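You operate a simulated robot arm through the tools that you are given. There is no shell and no other tool. Be economical: measure what you need, move in short steps, check, and stop when the job is done.

Carry out the task below with a simulated two-armed robot. There is one attempt and no reset: what you move stays moved.

## Task
Take the job card and put it on the top of the grey bench. Then screw the lid back on the white jar. Then put the blue dustpan on the low shelf of the steel table. Then take the brass brush and put it on the low shelf of the steel table. Then fetch the shackle with an orange pin and set it on top of the teal bow board. Then take the orange chock and put it on the black log book. Then take the green sling on the top of the grey bench and put it away on the shelf of the teal bench. The order counts.

Only the result counts: the job must be done as asked and must still hold three seconds after the hand-in. Knocking over, shifting, dropping, spilling or breaking anything else fails it. A push-on lid holds only when it is set on centred and level and pressed home; a screw cap is set on level and turned clockwise until tight.

## Robot
Two 7-joint arms with two-finger parallel grippers on one trunk, on a base that drives. Base frame: it is fixed to the floor where the robot stands at the start and does not move with it; the origin is under the middle of the robot, x ahead of it, y to its left, z up. Lengths are in m, angles in rad, forces in N, time in s.
The left shoulder is at the start at [0.07, 0.156, 1.005], the right one opposite. Places, roughly: black log book (15x10x3 cm) [-0.3, -3, 0.9]; blue dustpan (18x15x13 cm) [-5, 2.7, 0.9]; brass brush (13x4x5 cm) [-4.7, 3.2, 1]; green sling (20x6x3 cm) [0.2, -2.6, 0.9]; job card [0.5, -0.25, 1]; low shelf of the steel table [-5, 2.9, 0.3]; orange chock (9x6x5 cm) [-0.8, -2.8, 0.9]; shackle with an orange pin (8x10x3 cm) [2.1, 3.2, 0.9]; shelf of the teal bench [-7.7, -5.8, 0.4]; teal bow board (40x10x8 cm) [1.6, 2.9, 0.9]; top of the grey bench [-0.1, -2.8, 0.8]; white jar [-1.25, -0.75, 0.75]. Payload 3.91 kg a hand.
Tool frame (each hand has its own): the origin (TCP) lies between the finger pads and is the grasp point; the fingertips stand 0.03 m ahead of it; z points along the fingers, y is the line along which they close. The gripper opens to 0.11 m. The fingers are 0.02 m wide and 0.01 m thick; the gripper's body (0.048 by 0.112 m) begins 0.055 m behind the TCP.
Orientation is told as [roll, pitch, yaw] about the base's x, y, z axes, in that order, counted from this pose: with the fingers straight down and closing along the base's y, the tool's x points along the base's -x, its y along +y and its z along -z.

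## Interface
- The arms move only by the tool arm_command. It takes "left_steps", "right_steps" or both (then of equal length, played together; a hand with none holds still); each is a list of rows, each a list of 3 entries, a list of its own where there are three numbers: the opening, from 0 (shut) to 1 (fully open), then the shift along the base's x, y, z in units of 100 mm (1.0 is 100 mm), then the turn, a rotation vector about the base's x, y, z in units of 90 degrees (1.0 is 90 degrees). In form: [[claw, [tx, ty, tz], [rx, ry, rz]], ...]. A call has 1 to 12 rows; each row is the pose to reach, as a shift and turn from the pose commanded when the call began. A call with a number of a shift or a turn outside -1 to 1 is refused whole. A row lasts 0.2 s, in which the tool goes at most 0.05 m and 0.15 rad; a call with a longer step from one row to the next is refused whole, and so is a gripper value outside its range. A pose out of reach is approached as far as the arm can. The call stops where the force on the tool passes 40 N (or 10 N more than at its start, if that is more) or the arm is blocked; 0.2 s more then pass. Each finger travels about 0.108 m/s and halts on what it meets, pressing with about 28 N; the grip force reading is that of the motor and also rises with nothing between the fingers. The clock runs only during rows and for 0.2 s after the last one: add rows that repeat a pose to give the fingers time. It gives the time, the measured TCP pose, the force on the tool (base axes), the opening and the grip force at its end, in the units of the frame above (readings bear some noise), with the torque about the TCP (base axes, N m) and any sound that the robot's microphone picked up, and new pictures: "views" is both (left out), scene, wrist or none (wrist: the cameras of the hands that moved).
- Cameras (640 x 400 px; columns grow to the right, rows downward): "scene" is now at [0.0847, -0.0869, 1.2507]; the picture's right is [-0.93, -0.37, 0.00], its down [-0.14, 0.34, -0.93] and it looks along [0.35, -0.86, -0.36] (base axes); focal length 214 px, centre (320, 200). "left" rides on the left gripper at [0.072, -0.017, -0.103] in its tool frame; the picture's right is [0.23, 0.97, 0.00], its down [-0.76, 0.18, -0.62] and it looks along [-0.61, 0.14, 0.78] (tool axes); focal length 222 px, centre (320, 200). "right" rides on the right gripper at [0.072, 0.017, -0.103] in its tool frame; the picture's right is [-0.23, 0.97, 0.00], its down [-0.76, -0.18, -0.62] and it looks along [-0.61, -0.14, 0.78] (tool axes); focal length 222 px, centre (320, 200). There is no depth. A picture from a camera that has moved, and an enlarged one, comes with that camera's place and axes in the base frame and with its lens.
- move_column(by): slides the trunk up (or, below 0, down) by that many m; the arms and the scene camera ride with it, the base frame stays. It gives what a move gives, with no picture.
- drive_base(legs): drives the robot by 1 to 6 legs, each [ahead, left, turn to the left] in m, m and rad, along the robot's own axes; the way and the turn of a leg run together, so that a leg with both is an arc; at most 1.5 m and 3.142 rad a leg. The arms and the cameras ride along, it lands a little off, and it stops where it bumps. It gives what a move gives, and a new picture of the scene camera.
- pan_tilt(pan, tilt): turns the head with the scene camera to pan (to the left, within 1.501 rad either way) and tilt (down, from -0.506 to 1.204), counted from straight ahead of the robot. It gives what a move gives, and a new picture of the scene camera.
- zoom(camera, box): a new picture of the part [left, top, right, bottom] of that camera's present view, enlarged. The clock stands still meanwhile.
- sign_off(): hands the job in; it is judged then, once.

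Work in short steps. Places have to be worked out from the pictures, the camera data and where the tool is seen: move nearer, look again, correct. Check each grasp and each placing, and mend what went wrong. You have 196 turns and 260 pictures in all, those below and enlarged ones among them. Open the grippers and draw the arms clear of the work before you hand the job in, unless the task says otherwise.

The tools are called after "Emit:" as a command line: name --argument value ..., lists and objects as JSON in quotes. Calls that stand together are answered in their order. arm_command: Moves the arms, as the interface text tells. Its arguments: {"type":"object","properties":{"left_steps":{"type":"array","items":{"type":"array"}},"right_steps":{"type":"array","items":{"type":"array"}},"views":{"type":"string","enum":["both","scene","wrist","none"]}},"required":[]} The other tools are called the same way: move_column (by) slides the trunk up or down; drive_base (legs) drives the base; pan_tilt (pan, tilt) turns the head that bears the scene camera; zoom (camera, box) takes an enlarged picture of a part of a camera's view; sign_off () hands the job in.

At the start:

```text
clock: 0.0
left_tcp_pos: [0.7417, -0.1225, 1.108]
left_orientation: [0.001, -0.001, -0.001]
left_wrist_force: [0.5, 0.1, 1.2]
left_wrist_torque: [0.0, -0.04, -0.03]
left_opening: 0.1103
left_gripper_force: 0.0
right_tcp_pos: [0.4135, -0.6048, 1.0847]
right_orientation: [0.0, 0.001, -0.001]
right_wrist_force: [-0.9, 0.3, -0.2]
right_wrist_torque: [0.01, -0.02, 0.03]
right_opening: 0.11
right_gripper_force: 0.2
trunk travel left (down, up): [-0.45, 0.49]
robot x, y, heading: [0.0011, 0.0016, 0.0]
head pan, tilt: [-1.189, 0.374]
```

scene: 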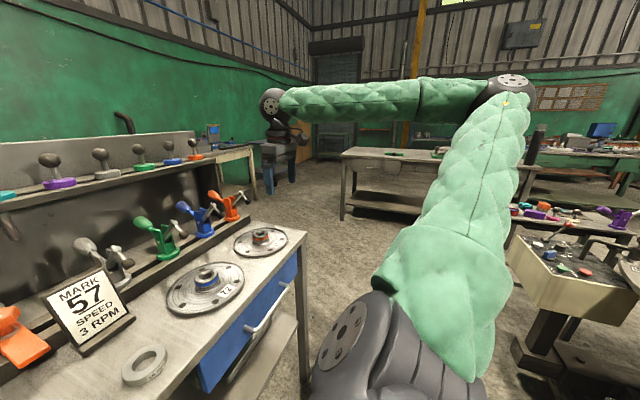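
right: 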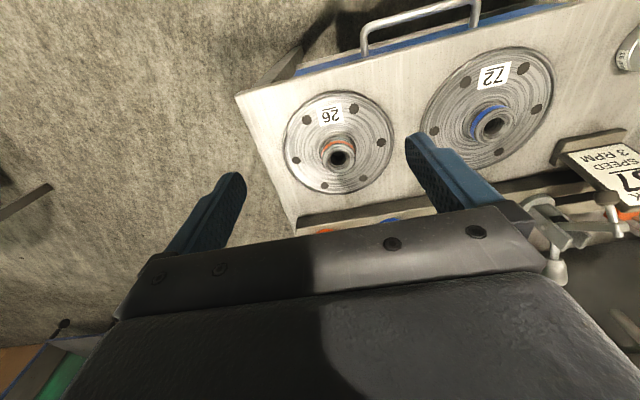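
left: 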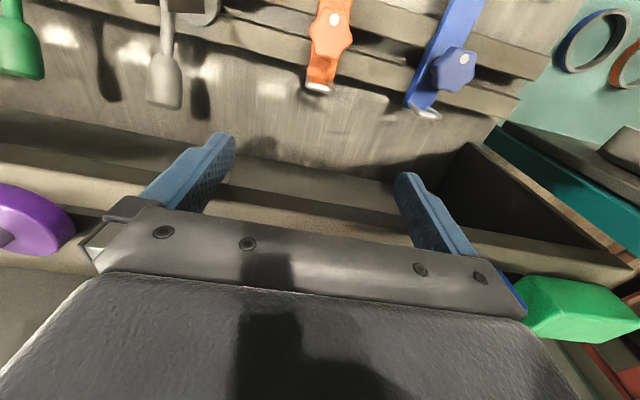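

The card "MARK 57 SPEED 3 RPM" near [0.5,-0.2,1.0] looks like the job card. I turn the head to look at it and the work surface ahead.

Emit:
pan_tilt --pan -0.4 --tilt 0.6

Emit:
zoom --camera "right" --box '[320, 0, 640, 200]'

```text
clock: 1.1
left_tcp_pos: [0.7425, -0.1232, 1.1083]
left_orientation: [0.0, -0.001, 0.0]
left_wrist_force: [0.4, -0.6, 0.4]
left_wrist_torque: [0.02, 0.01, 0.01]
left_opening: 0.1101
left_gripper_force: 0.0
right_tcp_pos: [0.4139, -0.6047, 1.0848]
right_orientation: [0.0, 0.0, 0.0]
right_wrist_force: [-0.1, -0.3, -0.2]
right_wrist_torque: [0.02, -0.03, 0.0]
right_opening: 0.1097
right_gripper_force: 0.1
trunk travel left (down, up): [-0.45, 0.49]
robot x, y, heading: [0.0003, 0.0032, 0.002]
head pan, tilt: [-0.4, 0.6]
camera scene: at [0.1314, -0.0352, 1.2299], right [-0.39, -0.92, 0.0], down [-0.52, 0.22, -0.82], along [0.76, -0.32, -0.57], focal length 214 px, centre (320, 200)
```

scene: 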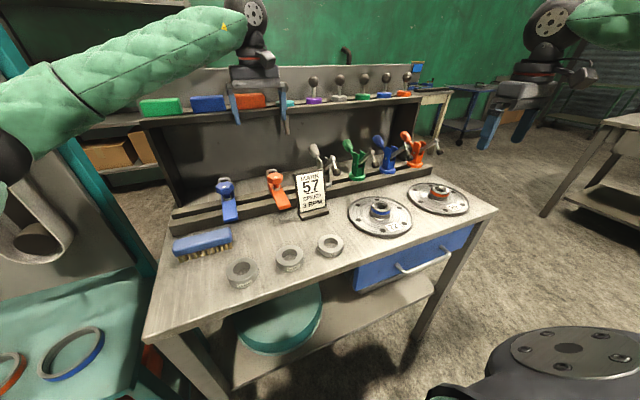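

```text
2.00 times, centred on (480, 100) of right
camera zoom: at [0.3428, -0.5877, 1.1883], right [0.23, 0.97, 0.0], down [0.76, -0.18, 0.62], along [0.61, -0.14, -0.78], focal length 444 px, centre (0, 400)
```

zoom: 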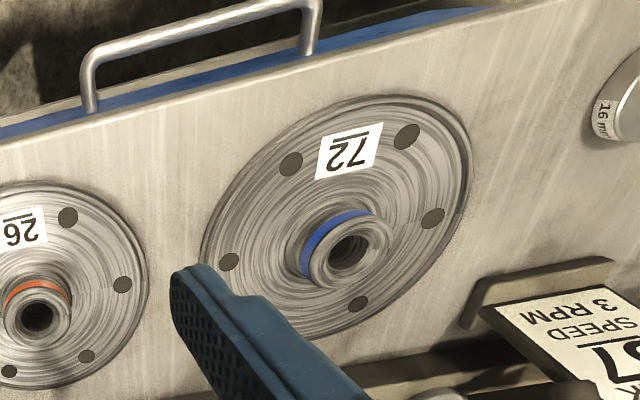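

The card leans on a small ledge, facing the robot. I zoom in on it.

Emit:
zoom --camera "scene" --box '[240, 140, 400, 240]'

```text
4.00 times, centred on (320, 190) of scene
camera zoom: at [0.1314, -0.0352, 1.2299], right [-0.39, -0.92, 0.0], down [-0.52, 0.22, -0.82], along [0.76, -0.32, -0.57], focal length 858 px, centre (320, 240)
```

zoom: 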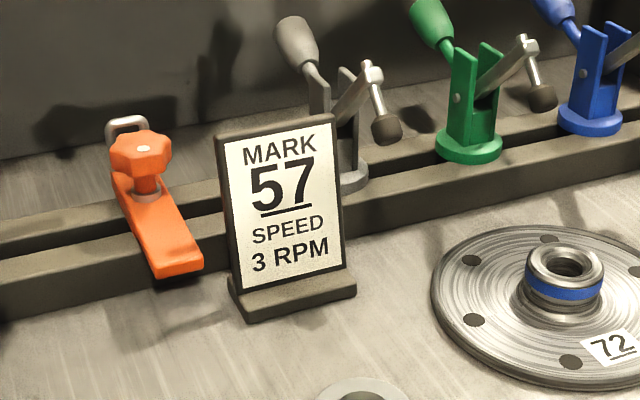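

From the two views the card stand is about [0.6,-0.21], top near z 0.97, table near 0.85. I lift the left hand off the shelf and away, and turn the right hand by 90° so that its fingers close along x.

Emit:
arm_command --left_steps '[[1, [0, 0, 0.5], [0, 0, 0]], [1, [0, 0, 1], [0, 0, 0]], [1, [0, 0.3, 1], [0, 0, 0]], [1, [-0.2, 0.6, 1], [0, 0, 0]], [1, [-0.4, 0.9, 1], [0, 0, 0]], [1, [-0.6, 1, 1], [0, 0, 0]], [1, [-0.8, 1, 1], [0, 0, 0]], [1, [-1, 1, 1], [0, 0, 0]], [1, [-1, 1, 1], [0, 0, 0]], [1, [-1, 1, 1], [0, 0, 0]], [1, [-1, 1, 1], [0, 0, 0]]]' --right_steps '[[1, [0, 0, 0.1], [0, 0, 0.09]], [1, [0, 0, 0.2], [0, 0, 0.18]], [1, [0, 0, 0.3], [0, 0, 0.27]], [1, [0, 0, 0.4], [0, 0, 0.36]], [1, [0, 0, 0.4], [0, 0, 0.45]], [1, [0.2, 0.2, 0.4], [0, 0, 0.54]], [1, [0.4, 0.4, 0.4], [0, 0, 0.63]], [1, [0.6, 0.6, 0.4], [0, 0, 0.72]], [1, [0.8, 0.8, 0.4], [0, 0, 0.81]], [1, [1, 1, 0.4], [0, 0, 0.9]], [1, [1, 1, 0.4], [0, 0, 0.99]]]'

```text
clock: 3.5
left_tcp_pos: [0.6435, -0.024, 1.2076]
left_orientation: [0.003, -0.004, -0.001]
left_wrist_force: [0.5, 0.5, -0.5]
left_wrist_torque: [-0.01, 0.01, -0.04]
left_opening: 0.1098
left_gripper_force: 0.0
right_tcp_pos: [0.5132, -0.5049, 1.1259]
right_orientation: [0.001, -0.002, 1.557]
right_wrist_force: [0.1, -0.4, 0.5]
right_wrist_torque: [0.0, 0.03, 0.04]
right_opening: 0.1102
right_gripper_force: 0.0
trunk travel left (down, up): [-0.45, 0.49]
robot x, y, heading: [0.0006, -0.0003, 0.007]
head pan, tilt: [-0.4, 0.6]
camera scene: at [0.1312, -0.0359, 1.2299], right [-0.39, -0.92, 0.0], down [-0.52, 0.22, -0.82], along [0.76, -0.32, -0.57], focal length 214 px, centre (320, 200)
camera right: at [0.4968, -0.5774, 1.2286], right [-0.97, 0.24, 0.0], down [0.19, 0.76, 0.62], along [0.15, 0.61, -0.78], focal length 222 px, centre (320, 200)
camera left: at [0.5717, -0.0408, 1.3108], right [-0.23, 0.97, 0.0], down [0.76, 0.18, 0.62], along [0.61, 0.14, -0.78], focal length 222 px, centre (320, 200)
```

scene: 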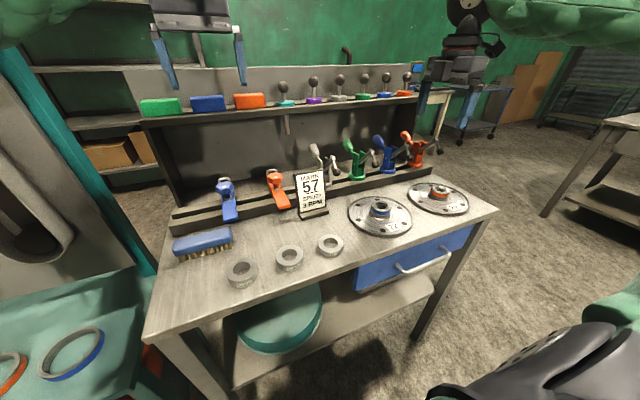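
right: 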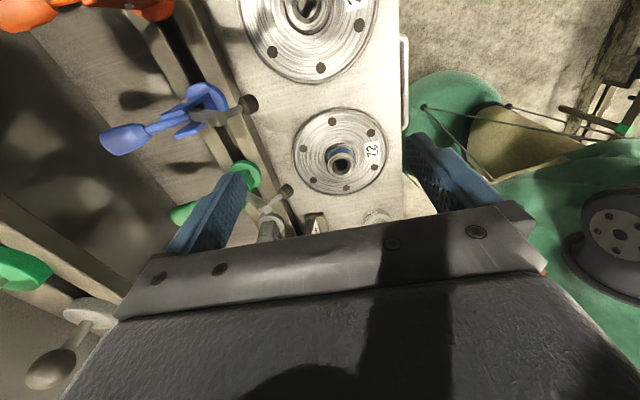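
left: 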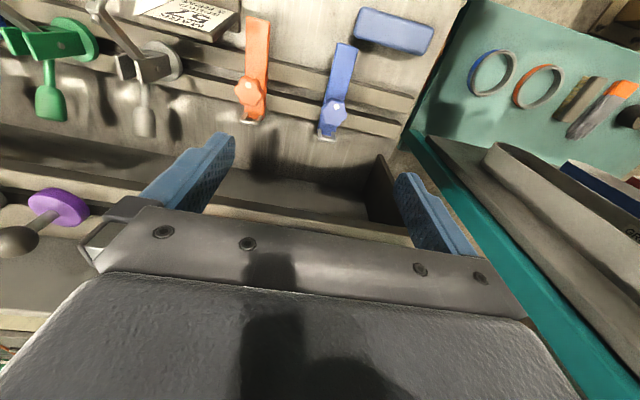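

I zoom the left camera on the card from above to place its top edge.

Emit:
zoom --camera "left" --box '[80, 0, 272, 120]'

Emit:
zoom --camera "scene" --box '[280, 140, 360, 190]'

```text
3.33 times, centred on (176, 60) of left
camera zoom: at [0.5717, -0.0408, 1.3108], right [-0.23, 0.97, 0.0], down [0.76, 0.18, 0.62], along [0.61, 0.14, -0.78], focal length 740 px, centre (800, 667)
```

zoom: 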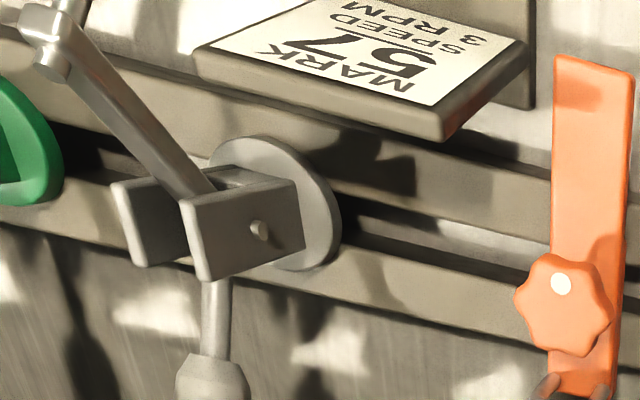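

```text
8.00 times, centred on (320, 165) of scene
camera zoom: at [0.1312, -0.0359, 1.2299], right [-0.39, -0.92, 0.0], down [-0.52, 0.22, -0.82], along [0.76, -0.32, -0.57], focal length 1716 px, centre (320, 480)
```

zoom: 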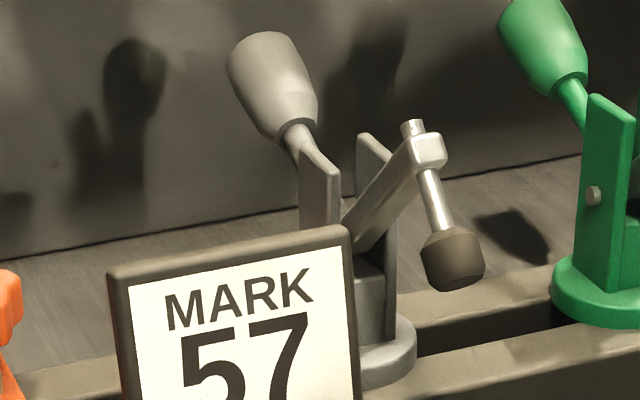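

Top edge of the card: about [0.617,-0.209,0.97], leaning back about 0.22 rad. I bring the right hand toward it in steps and shift the left hand further off.

Emit:
arm_command --left_steps '[[1, [0, 0.3, 0], [0, 0, 0]], [1, [0, 0.6, 0], [0, 0, 0]], [1, [0, 1, 0], [0, 0, 0]]]' --right_steps '[[0.7, [0.3, 0.35, -0.1], [0, 0.05, 0.01]], [0.7, [0.6, 0.7, -0.1], [0, 0.1, 0.01]], [0.7, [0.9, 1, -0.1], [0, 0.14, 0.01]]]' --views "none"

Emit:
arm_command --right_steps '[[0.7, [0.05, 0.35, -0.1], [0, 0, 0]], [0.7, [0.1, 0.7, -0.2], [0, 0, 0]], [0.7, [0.15, 1, -0.3], [0, 0, 0]]]' --views "none"

Emit:
arm_command --right_steps '[[0.7, [0.05, 0.35, 0], [0, 0, 0]], [0.7, [0.07, 0.7, 0], [0, 0, 0]], [0.7, [0.07, 1, 0], [0, 0, 0]]]'

```text
clock: 4.3
left_tcp_pos: [0.646, 0.0795, 1.2073]
left_orientation: [-0.002, 0.002, -0.002]
left_wrist_force: [0.0, 0.9, -1.1]
left_wrist_torque: [-0.03, 0.01, 0.0]
left_opening: 0.1099
left_gripper_force: 0.0
right_tcp_pos: [0.6043, -0.403, 1.1177]
right_orientation: [0.223, 0.005, 1.57]
right_wrist_force: [1.2, -0.7, 0.2]
right_wrist_torque: [-0.07, 0.0, -0.01]
right_opening: 0.077
right_gripper_force: 0.1
trunk travel left (down, up): [-0.45, 0.49]
robot x, y, heading: [0.0025, -0.0026, -0.002]
head pan, tilt: [-0.4, 0.6]
```

```text
clock: 5.1
left_tcp_pos: [0.6451, 0.0786, 1.2076]
left_orientation: [0.001, -0.001, 0.001]
left_wrist_force: [0.7, -0.2, 0.5]
left_wrist_torque: [-0.01, 0.01, 0.01]
left_opening: 0.1101
left_gripper_force: 0.2
right_tcp_pos: [0.6206, -0.3045, 1.0859]
right_orientation: [0.219, 0.003, 1.57]
right_wrist_force: [-0.2, 0.5, 0.0]
right_wrist_torque: [0.0, 0.01, 0.0]
right_opening: 0.077
right_gripper_force: 0.0
trunk travel left (down, up): [-0.45, 0.49]
robot x, y, heading: [0.0021, -0.0004, 0.001]
head pan, tilt: [-0.4, 0.6]
```

```text
clock: 5.9
left_tcp_pos: [0.6451, 0.0782, 1.2076]
left_orientation: [0.001, -0.001, -0.001]
left_wrist_force: [0.6, 1.1, -1.1]
left_wrist_torque: [-0.02, 0.05, 0.0]
left_opening: 0.11
left_gripper_force: 0.0
right_tcp_pos: [0.6285, -0.205, 1.0843]
right_orientation: [0.222, 0.002, 1.57]
right_wrist_force: [1.4, 0.4, 0.1]
right_wrist_torque: [-0.06, 0.0, 0.0]
right_opening: 0.0771
right_gripper_force: 0.1
trunk travel left (down, up): [-0.45, 0.49]
robot x, y, heading: [-0.0029, 0.0029, 0.0]
head pan, tilt: [-0.4, 0.6]
camera scene: at [0.1321, -0.034, 1.2298], right [-0.39, -0.92, 0.0], down [-0.52, 0.22, -0.82], along [0.76, -0.32, -0.57], focal length 214 px, centre (320, 200)
camera right: at [0.6349, -0.2763, 1.189], right [-0.95, 0.23, 0.21], down [0.31, 0.76, 0.57], along [-0.03, 0.6, -0.8], focal length 222 px, centre (320, 200)
```

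scene: 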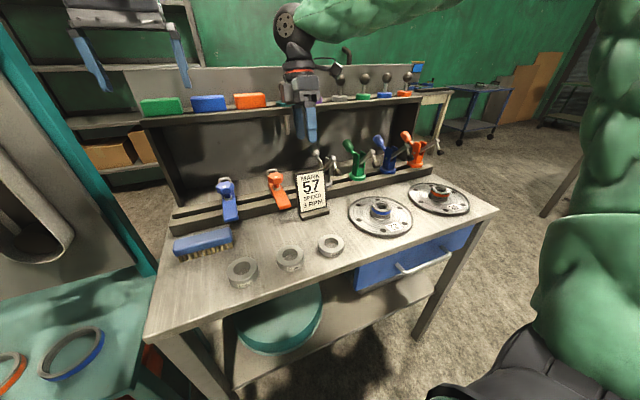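
right: 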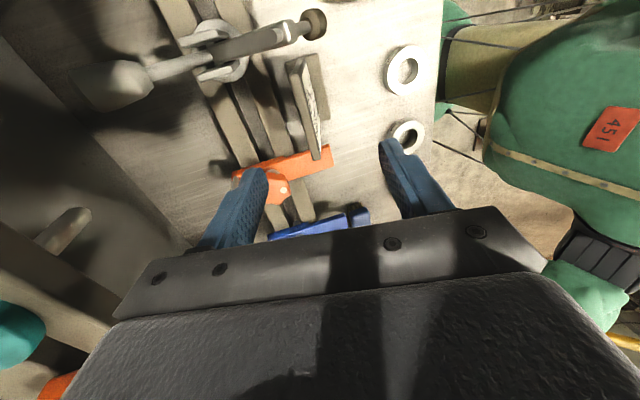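

The card top lies between the fingers' columns, estimated at x 0.619. I lower by 100 mm and look.

Emit:
arm_command --right_steps '[[0.7, [0.03, 0, -0.4], [0, 0, 0]], [0.7, [0, 0, -0.8], [0, 0, 0]], [0.7, [-0.05, 0, -1], [0, 0, 0]]]' --views "wrist"

Emit:
zoom --camera "scene" --box '[240, 100, 400, 220]'

```text
clock: 6.7
left_tcp_pos: [0.6445, 0.0779, 1.2084]
left_orientation: [0.001, -0.001, 0.0]
left_wrist_force: [0.5, 0.7, -1.0]
left_wrist_torque: [-0.03, -0.02, -0.03]
left_opening: 0.1099
left_gripper_force: 0.1
right_tcp_pos: [0.6219, -0.2032, 0.986]
right_orientation: [0.22, 0.001, 1.572]
right_wrist_force: [0.2, 0.8, -0.6]
right_wrist_torque: [0.01, -0.01, 0.0]
right_opening: 0.0771
right_gripper_force: 0.0
trunk travel left (down, up): [-0.45, 0.49]
robot x, y, heading: [0.0026, -0.0009, 0.001]
head pan, tilt: [-0.4, 0.6]
camera right: at [0.6288, -0.2752, 1.0908], right [-0.95, 0.23, 0.21], down [0.31, 0.76, 0.57], along [-0.03, 0.61, -0.8], focal length 222 px, centre (320, 200)
```

right: 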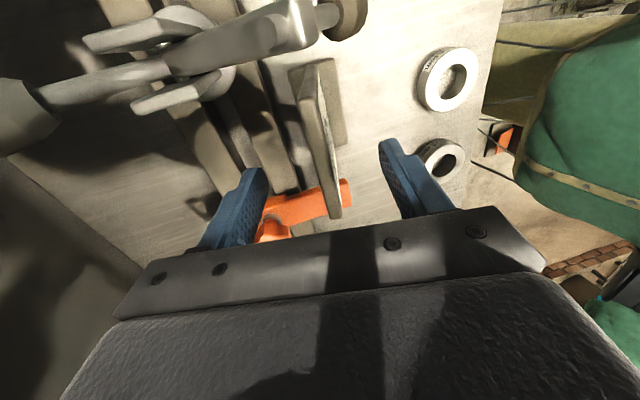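

```text
3.33 times, centred on (320, 160) of scene
camera zoom: at [0.1318, -0.035, 1.2299], right [-0.39, -0.92, 0.0], down [-0.52, 0.22, -0.82], along [0.76, -0.32, -0.57], focal length 715 px, centre (320, 333)
```

zoom: 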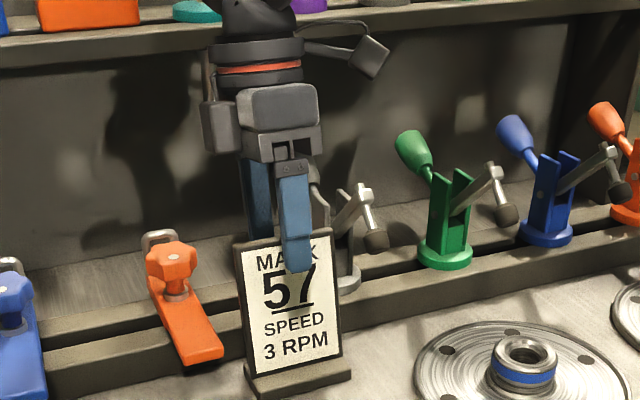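

The card sits between the fingers, the toggle is clear of the back finger. I go down 38 mm and close.

Emit:
arm_command --right_steps '[[0.7, [-0.04, 0, -0.2], [0, 0, 0]], [0.7, [-0.07, 0, -0.38], [0, 0, 0]], [0.4, [-0.07, 0, -0.38], [0, 0, 0]], [0.1, [-0.07, 0, -0.38], [0, 0, 0]], [0, [-0.07, 0, -0.38], [0, 0, 0]], [0, [-0.07, 0, -0.38], [0, 0, 0]], [0, [-0.07, 0, -0.38], [0, 0, 0]]]' --views "wrist"

```text
clock: 8.3
left_tcp_pos: [0.6448, 0.0787, 1.2085]
left_orientation: [0.001, -0.001, 0.0]
left_wrist_force: [-1.1, -0.4, -0.4]
left_wrist_torque: [0.03, -0.03, -0.02]
left_opening: 0.1097
left_gripper_force: 0.0
right_tcp_pos: [0.6159, -0.2052, 0.945]
right_orientation: [0.22, 0.004, 1.571]
right_wrist_force: [-0.6, 0.4, 0.5]
right_wrist_torque: [0.0, -0.02, -0.01]
right_opening: 0.0098
right_gripper_force: 27.8
trunk travel left (down, up): [-0.45, 0.49]
robot x, y, heading: [-0.0012, -0.0001, -0.002]
head pan, tilt: [-0.4, 0.6]
camera right: at [0.6225, -0.2768, 1.0515], right [-0.95, 0.23, 0.21], down [0.31, 0.76, 0.57], along [-0.03, 0.61, -0.8], focal length 222 px, centre (320, 200)
```

right: 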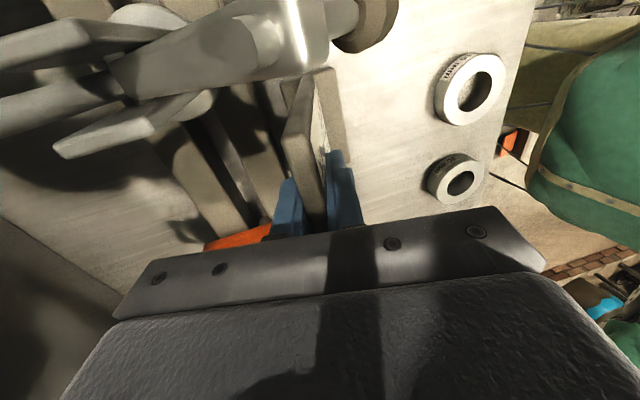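

Gripped at 9.8 mm. I lift it 100 mm and check.

Emit:
arm_command --right_steps '[[0, [-0.03, 0, 0.3], [0, 0, 0]], [0, [-0.1, 0, 0.6], [0, 0, 0]], [0, [-0.4, 0, 0.9], [0, 0, 0]], [0, [-0.8, 0, 1], [0, 0, 0]], [0, [-1, 0, 1], [0, 0, 0]]]'

```text
clock: 9.5
left_tcp_pos: [0.6443, 0.0786, 1.208]
left_orientation: [0.001, 0.0, 0.0]
left_wrist_force: [0.3, 0.7, 0.6]
left_wrist_torque: [0.0, 0.0, -0.01]
left_opening: 0.11
left_gripper_force: 0.1
right_tcp_pos: [0.5145, -0.2046, 1.0476]
right_orientation: [0.221, 0.0, 1.571]
right_wrist_force: [-0.3, 0.0, -1.5]
right_wrist_torque: [-0.03, -0.03, 0.0]
right_opening: 0.0096
right_gripper_force: 28.2
trunk travel left (down, up): [-0.45, 0.49]
robot x, y, heading: [0.0021, 0.0015, 0.0]
head pan, tilt: [-0.4, 0.6]
camera scene: at [0.1314, -0.0348, 1.2299], right [-0.39, -0.92, 0.0], down [-0.52, 0.22, -0.82], along [0.76, -0.32, -0.57], focal length 214 px, centre (320, 200)
camera right: at [0.5217, -0.2762, 1.1522], right [-0.95, 0.23, 0.21], down [0.31, 0.76, 0.57], along [-0.03, 0.61, -0.8], focal length 222 px, centre (320, 200)
```

scene: 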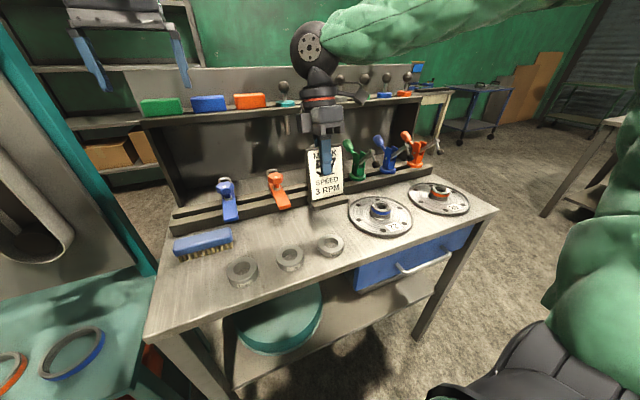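
right: 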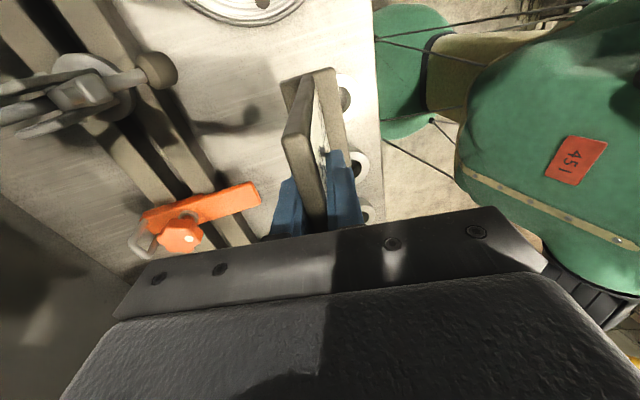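

The card is held. I look toward the grey bench before driving.

Emit:
pan_tilt --pan -1.5 --tilt 0.3

Emit:
drive_base --legs '[[-0.5, 0, 0]]'

```text
clock: 10.9
left_tcp_pos: [0.6453, 0.0769, 1.2084]
left_orientation: [-0.001, 0.0, -0.001]
left_wrist_force: [0.5, -0.7, -0.1]
left_wrist_torque: [0.03, 0.03, -0.01]
left_opening: 0.1099
left_gripper_force: 0.0
right_tcp_pos: [0.5154, -0.2039, 1.0472]
right_orientation: [0.221, 0.002, 1.571]
right_wrist_force: [0.1, -0.6, -1.9]
right_wrist_torque: [0.02, -0.03, -0.03]
right_opening: 0.0099
right_gripper_force: 28.1
trunk travel left (down, up): [-0.45, 0.49]
robot x, y, heading: [0.0019, 0.0002, -0.0]
head pan, tilt: [-1.499, 0.3]
camera scene: at [0.0569, -0.0936, 1.2574], right [-1.0, -0.07, 0.0], down [-0.02, 0.3, -0.96], along [0.07, -0.95, -0.3], focal length 214 px, centre (320, 200)
```

scene: 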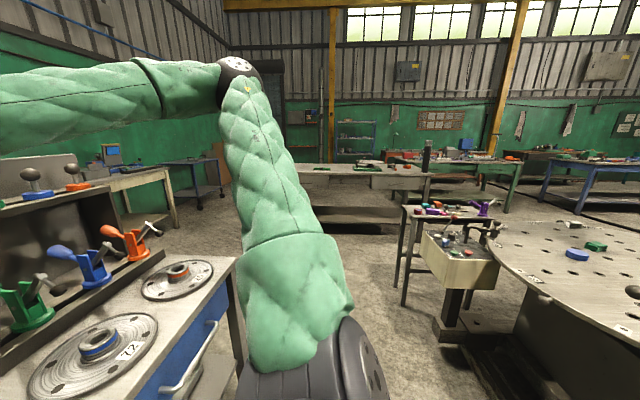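

```text
clock: 13.4
left_tcp_pos: [0.2171, 0.0835, 1.2193]
left_orientation: [-0.001, -0.017, 0.009]
left_wrist_force: [0.5, -0.5, -0.7]
left_wrist_torque: [0.01, 0.05, -0.01]
left_opening: 0.11
left_gripper_force: 0.0
right_tcp_pos: [0.0947, -0.201, 1.0537]
right_orientation: [0.204, 0.001, 1.585]
right_wrist_force: [-0.3, -0.4, -1.8]
right_wrist_torque: [0.05, 0.0, 0.02]
right_opening: 0.0097
right_gripper_force: 27.6
trunk travel left (down, up): [-0.45, 0.49]
robot x, y, heading: [-0.4103, 0.0019, 0.011]
head pan, tilt: [-1.499, 0.3]
stopped in leg 1: the robot was blocked; the commanded pose is now the measured one
camera scene: at [-0.35, -0.0949, 1.2575], right [-1.0, -0.08, 0.0], down [-0.03, 0.29, -0.96], along [0.08, -0.95, -0.3], focal length 214 px, centre (320, 200)
```

scene: 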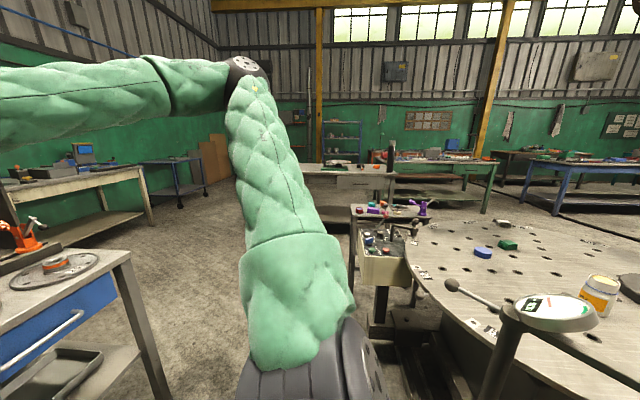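

I bumped something behind at x=-0.41; the card is still held. I raise the trunk, move forward a bit, turn to face -y and drive down the gap toward the grey bench.

Emit:
move_column --by 0.15

Emit:
drive_base --legs '[[0.32, 0, 0]]'

Emit:
pan_tilt --pan 0 --tilt 0.4

Emit:
drive_base --legs '[[0, 0, -1.57]]'

```text
clock: 15.1
left_tcp_pos: [0.22, 0.0837, 1.3656]
left_orientation: [-0.001, -0.015, 0.012]
left_wrist_force: [-0.3, -0.3, 0.7]
left_wrist_torque: [0.01, -0.02, 0.01]
left_opening: 0.1101
left_gripper_force: 0.1
right_tcp_pos: [0.0971, -0.2013, 1.2024]
right_orientation: [0.21, 0.003, 1.584]
right_wrist_force: [-0.4, -0.2, -2.1]
right_wrist_torque: [-0.03, -0.02, 0.02]
right_opening: 0.0101
right_gripper_force: 28.0
trunk travel left (down, up): [-0.6, 0.34]
robot x, y, heading: [-0.4095, 0.0005, 0.013]
head pan, tilt: [-1.499, 0.3]
```

```text
clock: 17.3
left_tcp_pos: [0.5412, 0.0856, 1.3662]
left_orientation: [-0.001, -0.015, 0.009]
left_wrist_force: [-0.2, -0.2, 0.7]
left_wrist_torque: [-0.01, 0.01, 0.01]
left_opening: 0.11
left_gripper_force: 0.1
right_tcp_pos: [0.4173, -0.1972, 1.2035]
right_orientation: [0.209, 0.001, 1.581]
right_wrist_force: [0.0, 0.2, -1.1]
right_wrist_torque: [0.0, -0.02, 0.03]
right_opening: 0.0097
right_gripper_force: 27.8
trunk travel left (down, up): [-0.6, 0.34]
robot x, y, heading: [-0.0889, 0.0033, 0.008]
head pan, tilt: [-1.499, 0.3]
camera scene: at [-0.0327, -0.0915, 1.4074], right [-1.0, -0.08, 0.0], down [-0.03, 0.29, -0.96], along [0.08, -0.95, -0.3], focal length 214 px, centre (320, 200)
```

scene: 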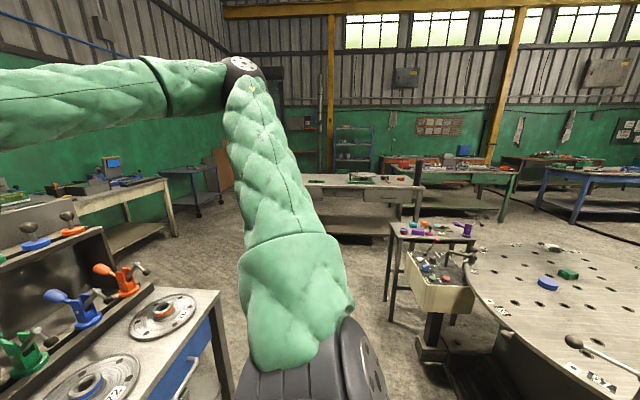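

```text
clock: 18.9
left_tcp_pos: [0.5399, 0.0846, 1.3674]
left_orientation: [-0.002, -0.014, 0.01]
left_wrist_force: [-0.5, 0.2, -1.1]
left_wrist_torque: [-0.01, 0.02, 0.03]
left_opening: 0.1099
left_gripper_force: 0.0
right_tcp_pos: [0.4159, -0.1969, 1.2031]
right_orientation: [0.208, 0.002, 1.582]
right_wrist_force: [0.2, -0.7, -1.8]
right_wrist_torque: [0.02, 0.02, -0.01]
right_opening: 0.0098
right_gripper_force: 27.6
trunk travel left (down, up): [-0.6, 0.34]
robot x, y, heading: [-0.0884, -0.0022, 0.008]
head pan, tilt: [0.0, 0.4]
camera scene: at [0.0515, 0.0025, 1.3981], right [0.01, -1.0, 0.0], down [-0.39, 0.0, -0.92], along [0.92, 0.01, -0.39], focal length 214 px, centre (320, 200)
```

scene: 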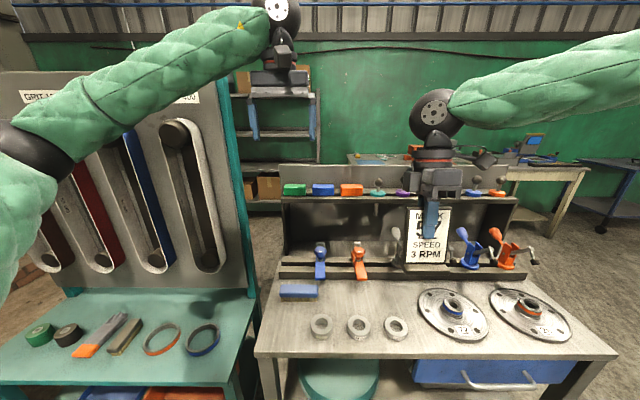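

```text
clock: 23.1
left_tcp_pos: [-0.0156, -0.6315, 1.3675]
left_orientation: [-0.002, -0.013, -1.573]
left_wrist_force: [0.0, -0.2, 0.2]
left_wrist_torque: [0.01, 0.0, -0.02]
left_opening: 0.1099
left_gripper_force: 0.0
right_tcp_pos: [-0.2964, -0.5032, 1.2029]
right_orientation: [0.209, 0.003, -0.002]
right_wrist_force: [0.1, 0.5, -1.2]
right_wrist_torque: [0.01, 0.01, 0.0]
right_opening: 0.0099
right_gripper_force: 27.7
trunk travel left (down, up): [-0.6, 0.34]
robot x, y, heading: [-0.0902, -0.0016, -1.577]
head pan, tilt: [0.0, 0.4]
camera scene: at [-0.0927, -0.1422, 1.3981], right [-1.0, 0.0, 0.0], down [0.0, 0.39, -0.92], along [0.0, -0.92, -0.39], focal length 214 px, centre (320, 200)
```

scene: 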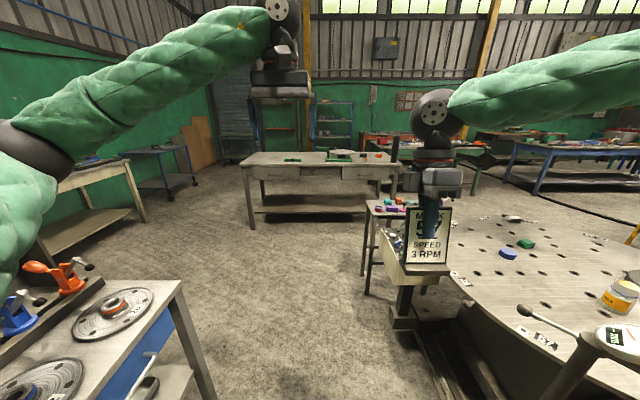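

The way to the grey bench is clear along x≈-0.05. I drive 1.35 m toward it.

Emit:
drive_base --legs '[[0, 0.05, 0], [1.35, 0, 0]]'

Emit:
pan_tilt --pan 0 --tilt 0.7

```text
clock: 30.3
left_tcp_pos: [0.0377, -1.962, 1.3666]
left_orientation: [-0.002, -0.013, -1.57]
left_wrist_force: [0.2, -0.4, -0.4]
left_wrist_torque: [0.0, 0.0, -0.01]
left_opening: 0.1098
left_gripper_force: 0.0
right_tcp_pos: [-0.2446, -1.8375, 1.2036]
right_orientation: [0.208, 0.003, 0.004]
right_wrist_force: [0.5, 0.3, -1.6]
right_wrist_torque: [-0.02, 0.01, 0.0]
right_opening: 0.0097
right_gripper_force: 28.0
trunk travel left (down, up): [-0.6, 0.34]
robot x, y, heading: [-0.0408, -1.3327, -1.572]
head pan, tilt: [0.0, 0.4]
camera scene: at [-0.0422, -1.475, 1.3981], right [-1.0, 0.0, 0.0], down [0.0, 0.39, -0.92], along [0.0, -0.92, -0.39], focal length 214 px, centre (320, 200)
```

scene: 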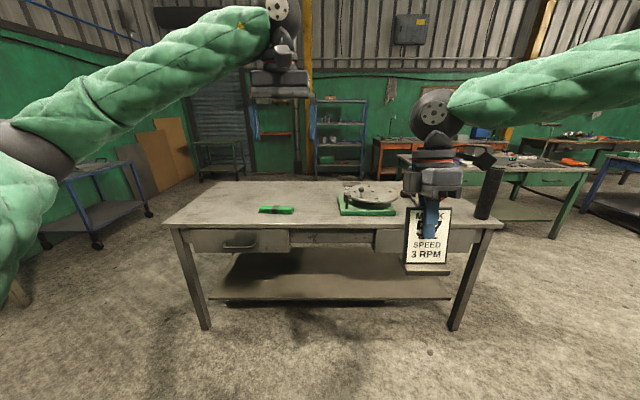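

```text
clock: 31.1
left_tcp_pos: [0.0374, -1.9628, 1.3676]
left_orientation: [-0.002, -0.014, -1.568]
left_wrist_force: [-0.4, -0.7, -0.5]
left_wrist_torque: [-0.01, 0.0, -0.01]
left_opening: 0.1101
left_gripper_force: 0.1
right_tcp_pos: [-0.2438, -1.8369, 1.2035]
right_orientation: [0.207, 0.002, 0.006]
right_wrist_force: [-0.9, -0.2, -1.3]
right_wrist_torque: [0.0, 0.01, 0.02]
right_opening: 0.0098
right_gripper_force: 27.9
trunk travel left (down, up): [-0.6, 0.34]
robot x, y, heading: [-0.0412, -1.3322, -1.566]
head pan, tilt: [0.0, 0.7]
camera scene: at [-0.0422, -1.467, 1.3714], right [-1.0, 0.0, 0.0], down [0.0, 0.64, -0.77], along [0.0, -0.77, -0.64], focal length 214 px, centre (320, 200)
```

scene: 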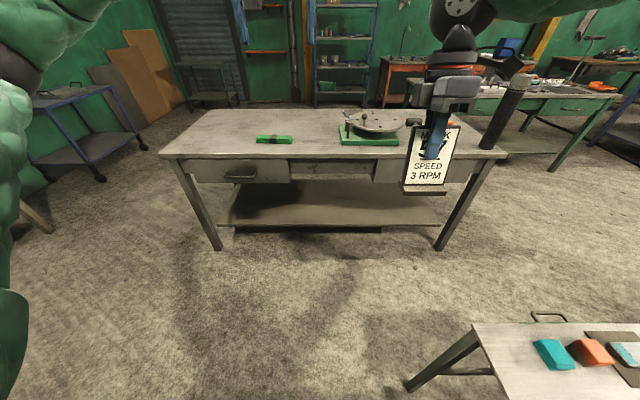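

The bench is in clear view: sling near [0.2,-2.6], turntable right of it, left part free. I drive so the card comes over the free left part at x≈0.45.

Emit:
drive_base --legs '[[0, 0.67, 0], [0.62, 0, 0]]'

```text
clock: 37.9
left_tcp_pos: [0.7066, -2.5842, 1.3667]
left_orientation: [-0.004, -0.013, -1.575]
left_wrist_force: [0.4, 0.0, -0.2]
left_wrist_torque: [0.02, -0.03, -0.01]
left_opening: 0.1103
left_gripper_force: 0.1
right_tcp_pos: [0.4259, -2.4551, 1.2026]
right_orientation: [0.206, 0.001, -0.001]
right_wrist_force: [-0.5, 0.5, -1.7]
right_wrist_torque: [-0.02, -0.02, 0.01]
right_opening: 0.0097
right_gripper_force: 27.6
trunk travel left (down, up): [-0.6, 0.34]
robot x, y, heading: [0.6311, -1.947, -1.576]
head pan, tilt: [0.0, 0.7]
camera scene: at [0.6301, -2.0864, 1.3713], right [-1.0, 0.0, 0.0], down [0.0, 0.64, -0.76], along [0.0, -0.76, -0.64], focal length 214 px, centre (320, 200)
```

scene: 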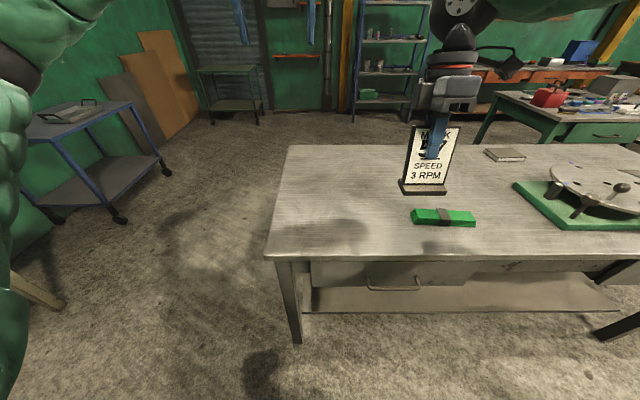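

Bench top estimated z≈0.85, y from -2.46 to -3.14; the sling is at [0.215,-2.59]. I move the card forward and left to about [0.5,-2.65] and lower the trunk.

Emit:
arm_command --right_steps '[[0, [0.2, -0.3, 0], [0, 0, 0]], [0, [0.5, -0.6, 0], [0, 0, 0]], [0, [0.8, -0.9, 0], [0, 0, 0]], [0, [0.8, -1, 0], [0, 0, 0]]]' --views "none"

Emit:
arm_command --right_steps '[[0, [0, -0.3, -0.3], [0, 0, 0]], [0, [0, -0.6, -0.6], [0, 0, 0]], [0, [0, -0.9, -0.9], [0, 0, 0]], [0, [0, -0.9, -1], [0, 0, 0]]]' --views "none"

Emit:
move_column --by -0.1

Emit:
zoom --camera "scene" --box '[260, 80, 500, 230]'

```text
clock: 38.9
left_tcp_pos: [0.7058, -2.5832, 1.367]
left_orientation: [-0.001, -0.015, -1.576]
left_wrist_force: [0.8, 0.5, -0.5]
left_wrist_torque: [0.01, -0.01, -0.01]
left_opening: 0.1097
left_gripper_force: 0.0
right_tcp_pos: [0.5025, -2.5535, 1.2043]
right_orientation: [0.208, 0.0, -0.002]
right_wrist_force: [-0.1, -0.5, -1.0]
right_wrist_torque: [-0.02, -0.06, 0.0]
right_opening: 0.0097
right_gripper_force: 28.2
trunk travel left (down, up): [-0.6, 0.34]
robot x, y, heading: [0.6286, -1.9511, -1.574]
head pan, tilt: [0.0, 0.7]
```

```text
clock: 39.9
left_tcp_pos: [0.7058, -2.5824, 1.3668]
left_orientation: [-0.002, -0.015, -1.576]
left_wrist_force: [-0.6, -0.4, 0.2]
left_wrist_torque: [-0.03, -0.01, 0.03]
left_opening: 0.11
left_gripper_force: 0.2
right_tcp_pos: [0.5071, -2.6426, 1.1042]
right_orientation: [0.205, 0.002, -0.002]
right_wrist_force: [0.9, -0.1, -1.5]
right_wrist_torque: [-0.06, 0.0, -0.01]
right_opening: 0.01
right_gripper_force: 28.1
trunk travel left (down, up): [-0.6, 0.34]
robot x, y, heading: [0.6326, -1.9498, -1.574]
head pan, tilt: [0.0, 0.7]
```

```text
clock: 41.3
left_tcp_pos: [0.7069, -2.5827, 1.267]
left_orientation: [-0.002, -0.015, -1.575]
left_wrist_force: [0.4, 0.6, 0.0]
left_wrist_torque: [0.02, -0.01, 0.0]
left_opening: 0.1099
left_gripper_force: 0.0
right_tcp_pos: [0.5061, -2.6434, 1.0052]
right_orientation: [0.208, 0.001, -0.003]
right_wrist_force: [-0.4, 0.7, -1.9]
right_wrist_torque: [-0.02, 0.01, -0.01]
right_opening: 0.0097
right_gripper_force: 27.7
trunk travel left (down, up): [-0.5, 0.44]
robot x, y, heading: [0.6348, -1.9481, -1.577]
head pan, tilt: [0.0, 0.7]
```

```text
2.67 times, centred on (380, 155) of scene
camera zoom: at [0.6301, -2.0858, 1.2714], right [-1.0, 0.0, 0.0], down [0.0, 0.64, -0.76], along [0.0, -0.76, -0.64], focal length 572 px, centre (160, 320)
```

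zoom: 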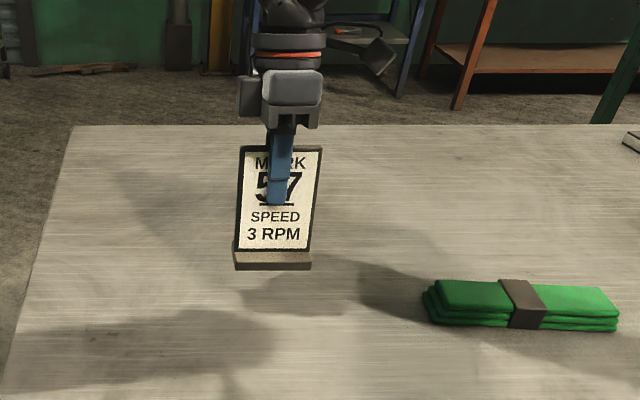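

Card hangs over free bench, gap ~5 cm. I lower 40 mm then more gently.

Emit:
arm_command --right_steps '[[0, [0, 0, -0.15], [0.008, 0, 0]], [0, [0, 0, -0.3], [0.008, 0, 0]], [0, [0, 0, -0.4], [0.008, 0, 0]], [0, [0, 0, -0.45], [0.008, 0, 0]]]' --views "none"

Emit:
zoom --camera "scene" --box '[300, 120, 460, 220]'

```text
clock: 42.3
left_tcp_pos: [0.707, -2.5832, 1.2677]
left_orientation: [-0.002, -0.015, -1.577]
left_wrist_force: [-0.1, 0.0, -0.6]
left_wrist_torque: [0.0, 0.01, 0.01]
left_opening: 0.1101
left_gripper_force: 0.1
right_tcp_pos: [0.505, -2.6428, 0.958]
right_orientation: [0.219, 0.0, -0.001]
right_wrist_force: [0.8, -0.6, -2.0]
right_wrist_torque: [-0.02, -0.01, 0.0]
right_opening: 0.0098
right_gripper_force: 28.1
trunk travel left (down, up): [-0.5, 0.44]
robot x, y, heading: [0.6298, -1.9524, -1.572]
head pan, tilt: [0.0, 0.7]
```

```text
4.00 times, centred on (380, 170) of scene
camera zoom: at [0.6301, -2.086, 1.2713], right [-1.0, 0.0, 0.0], down [0.0, 0.64, -0.76], along [0.0, -0.76, -0.64], focal length 858 px, centre (80, 320)
```

zoom: 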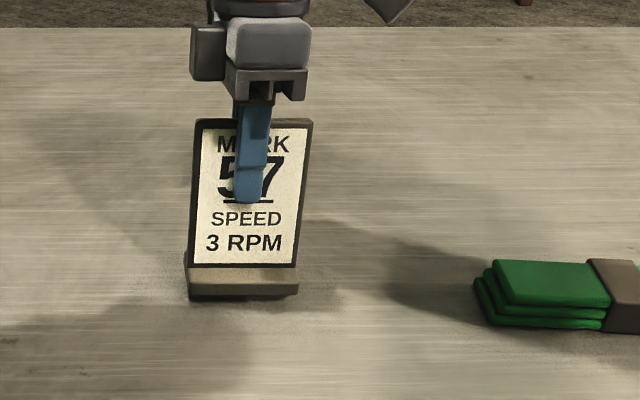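

Close to the surface; I lower 5 mm at a time watching the force.

Emit:
arm_command --right_steps '[[0, [0, 0, -0.05], [0, 0, 0]]]' --views "none"

Emit:
arm_command --right_steps '[[0, [0, 0, -0.05], [0, 0, 0]]]' --views "none"

Emit:
arm_command --right_steps '[[0, [0, 0, -0.05], [0, 0, 0]]]' --views "none"

```text
clock: 42.7
left_tcp_pos: [0.7074, -2.5834, 1.2661]
left_orientation: [-0.002, -0.014, -1.577]
left_wrist_force: [-0.4, -0.9, 0.0]
left_wrist_torque: [0.01, -0.02, -0.01]
left_opening: 0.11
left_gripper_force: 0.1
right_tcp_pos: [0.5057, -2.6442, 0.9529]
right_orientation: [0.223, 0.002, -0.002]
right_wrist_force: [-0.5, 0.7, -0.6]
right_wrist_torque: [-0.03, -0.03, 0.01]
right_opening: 0.0098
right_gripper_force: 28.2
trunk travel left (down, up): [-0.5, 0.44]
robot x, y, heading: [0.6317, -1.9451, -1.577]
head pan, tilt: [0.0, 0.7]
```

```text
clock: 43.1
left_tcp_pos: [0.707, -2.5828, 1.2666]
left_orientation: [-0.002, -0.014, -1.577]
left_wrist_force: [-0.3, -1.4, 0.6]
left_wrist_torque: [-0.02, -0.05, -0.02]
left_opening: 0.1099
left_gripper_force: 0.0
right_tcp_pos: [0.5072, -2.6428, 0.9491]
right_orientation: [0.222, 0.001, -0.003]
right_wrist_force: [-0.1, 0.1, -1.2]
right_wrist_torque: [0.0, -0.02, -0.01]
right_opening: 0.0095
right_gripper_force: 27.9
trunk travel left (down, up): [-0.5, 0.44]
robot x, y, heading: [0.6305, -1.9457, -1.576]
head pan, tilt: [0.0, 0.7]
```

```text
clock: 43.5
left_tcp_pos: [0.7056, -2.5814, 1.2686]
left_orientation: [-0.001, -0.015, -1.576]
left_wrist_force: [-0.6, 0.1, 0.0]
left_wrist_torque: [-0.02, 0.0, -0.02]
left_opening: 0.11
left_gripper_force: 0.0
right_tcp_pos: [0.5064, -2.6424, 0.9451]
right_orientation: [0.219, 0.001, -0.002]
right_wrist_force: [-2.1, 0.8, 17.0]
right_wrist_torque: [-0.01, 0.52, 0.09]
right_opening: 0.0097
right_gripper_force: 27.9
trunk travel left (down, up): [-0.5, 0.44]
robot x, y, heading: [0.6307, -1.9512, -1.574]
head pan, tilt: [0.0, 0.7]
```

Contact with 17 N. I open the fingers and withdraw upward along the card.

Emit:
arm_command --right_steps '[[0.15, [0, 0, 0.01], [0, 0, 0]], [0.5, [0, 0, 0.01], [0, 0, 0]], [0.6, [0, 0, 0.01], [0, 0, 0]], [0.6, [0, 0, 0.01], [0, 0, 0]], [0.6, [0, -0.05, 0.3], [0, 0, 0]], [0.6, [0, -0.1, 0.6], [0, 0, 0]], [0.6, [0, -0.15, 1], [0, 0, 0]]]'

```text
clock: 45.1
left_tcp_pos: [0.7072, -2.5814, 1.2666]
left_orientation: [-0.003, -0.015, -1.575]
left_wrist_force: [-0.5, -0.2, 0.1]
left_wrist_torque: [0.03, 0.02, 0.0]
left_opening: 0.1099
left_gripper_force: 0.1
right_tcp_pos: [0.507, -2.6594, 1.0462]
right_orientation: [0.218, 0.001, -0.001]
right_wrist_force: [-0.6, 0.6, -0.1]
right_wrist_torque: [0.01, 0.0, -0.01]
right_opening: 0.0659
right_gripper_force: 0.0
trunk travel left (down, up): [-0.5, 0.44]
robot x, y, heading: [0.629, -1.9544, -1.575]
head pan, tilt: [0.0, 0.7]
camera scene: at [0.6304, -2.085, 1.2714], right [-1.0, 0.0, 0.0], down [0.0, 0.64, -0.77], along [0.0, -0.77, -0.64], focal length 214 px, centre (320, 200)
camera right: at [0.4349, -2.6636, 1.1501], right [0.23, 0.95, 0.21], down [0.76, -0.31, 0.57], along [0.61, 0.03, -0.8], focal length 222 px, centre (320, 200)
```

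scene: 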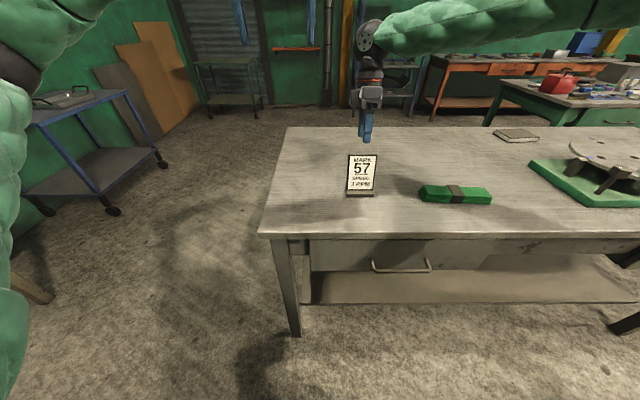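
right: 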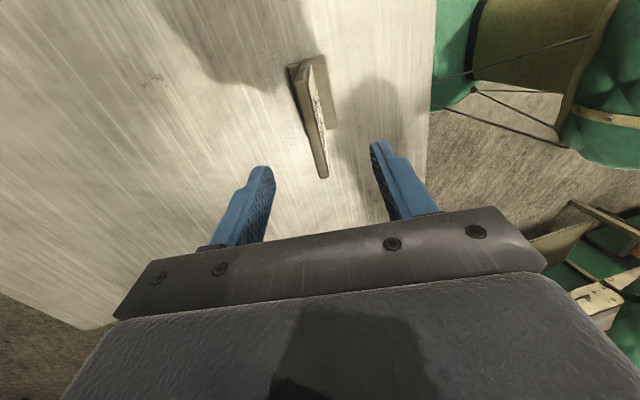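

The card stands on the bench. I raise the hands a bit, and look toward the white jar's table from here (pan right).

Emit:
drive_base --legs '[[-0.75, 0, 0]]'

Emit:
pan_tilt --pan -1.5 --tilt 0.35

```text
clock: 49.1
left_tcp_pos: [0.7098, -1.8366, 1.267]
left_orientation: [-0.002, -0.015, -1.574]
left_wrist_force: [-0.7, 0.1, 0.6]
left_wrist_torque: [-0.02, 0.01, 0.01]
left_opening: 0.1101
left_gripper_force: 0.0
right_tcp_pos: [0.509, -1.9137, 1.0451]
right_orientation: [0.221, 0.001, 0.0]
right_wrist_force: [-0.3, 0.4, 0.6]
right_wrist_torque: [-0.03, -0.03, 0.01]
right_opening: 0.0661
right_gripper_force: 0.0
trunk travel left (down, up): [-0.5, 0.44]
robot x, y, heading: [0.6338, -1.2061, -1.571]
head pan, tilt: [0.0, 0.7]
camera scene: at [0.6329, -1.3406, 1.2713], right [-1.0, 0.0, 0.0], down [0.0, 0.64, -0.76], along [0.0, -0.76, -0.64], focal length 214 px, centre (320, 200)
```

scene: 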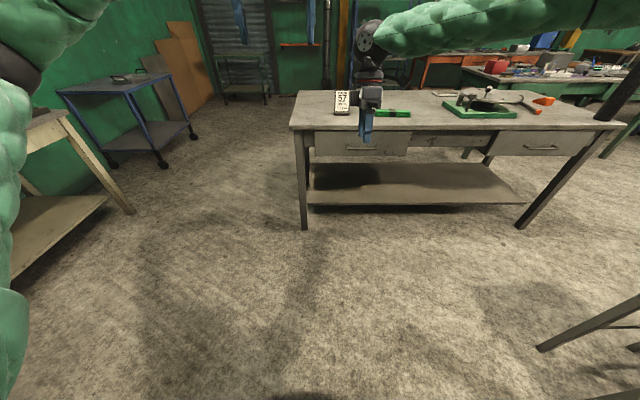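

```text
clock: 50.7
left_tcp_pos: [0.7088, -1.8368, 1.2666]
left_orientation: [-0.001, -0.013, -1.574]
left_wrist_force: [0.8, -0.4, 0.1]
left_wrist_torque: [0.01, 0.01, 0.0]
left_opening: 0.11
left_gripper_force: 0.0
right_tcp_pos: [0.5096, -1.9148, 1.0449]
right_orientation: [0.221, 0.002, 0.001]
right_wrist_force: [0.1, 0.5, -0.1]
right_wrist_torque: [0.01, 0.03, -0.02]
right_opening: 0.0661
right_gripper_force: 0.1
trunk travel left (down, up): [-0.5, 0.44]
robot x, y, heading: [0.6315, -1.2051, -1.577]
head pan, tilt: [-1.499, 0.351]
camera scene: at [0.5403, -1.2627, 1.3027], right [-0.07, 1.0, 0.0], down [0.34, 0.02, -0.94], along [-0.94, -0.06, -0.34], focal length 214 px, centre (320, 200)
```

scene: 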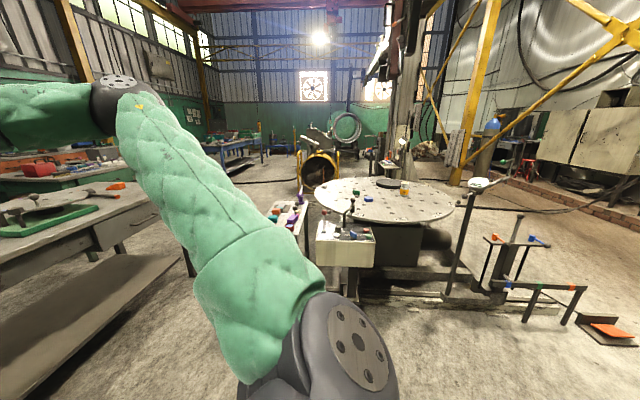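

Emit:
zoom --camera "scene" --box '[260, 150, 500, 300]'

```text
2.67 times, centred on (380, 225) of scene
camera zoom: at [0.5403, -1.2627, 1.3027], right [-0.07, 1.0, 0.0], down [0.34, 0.02, -0.94], along [-0.94, -0.06, -0.34], focal length 572 px, centre (160, 133)
```

zoom: 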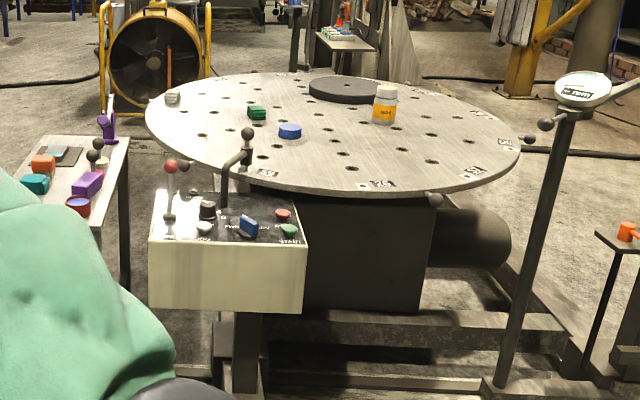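

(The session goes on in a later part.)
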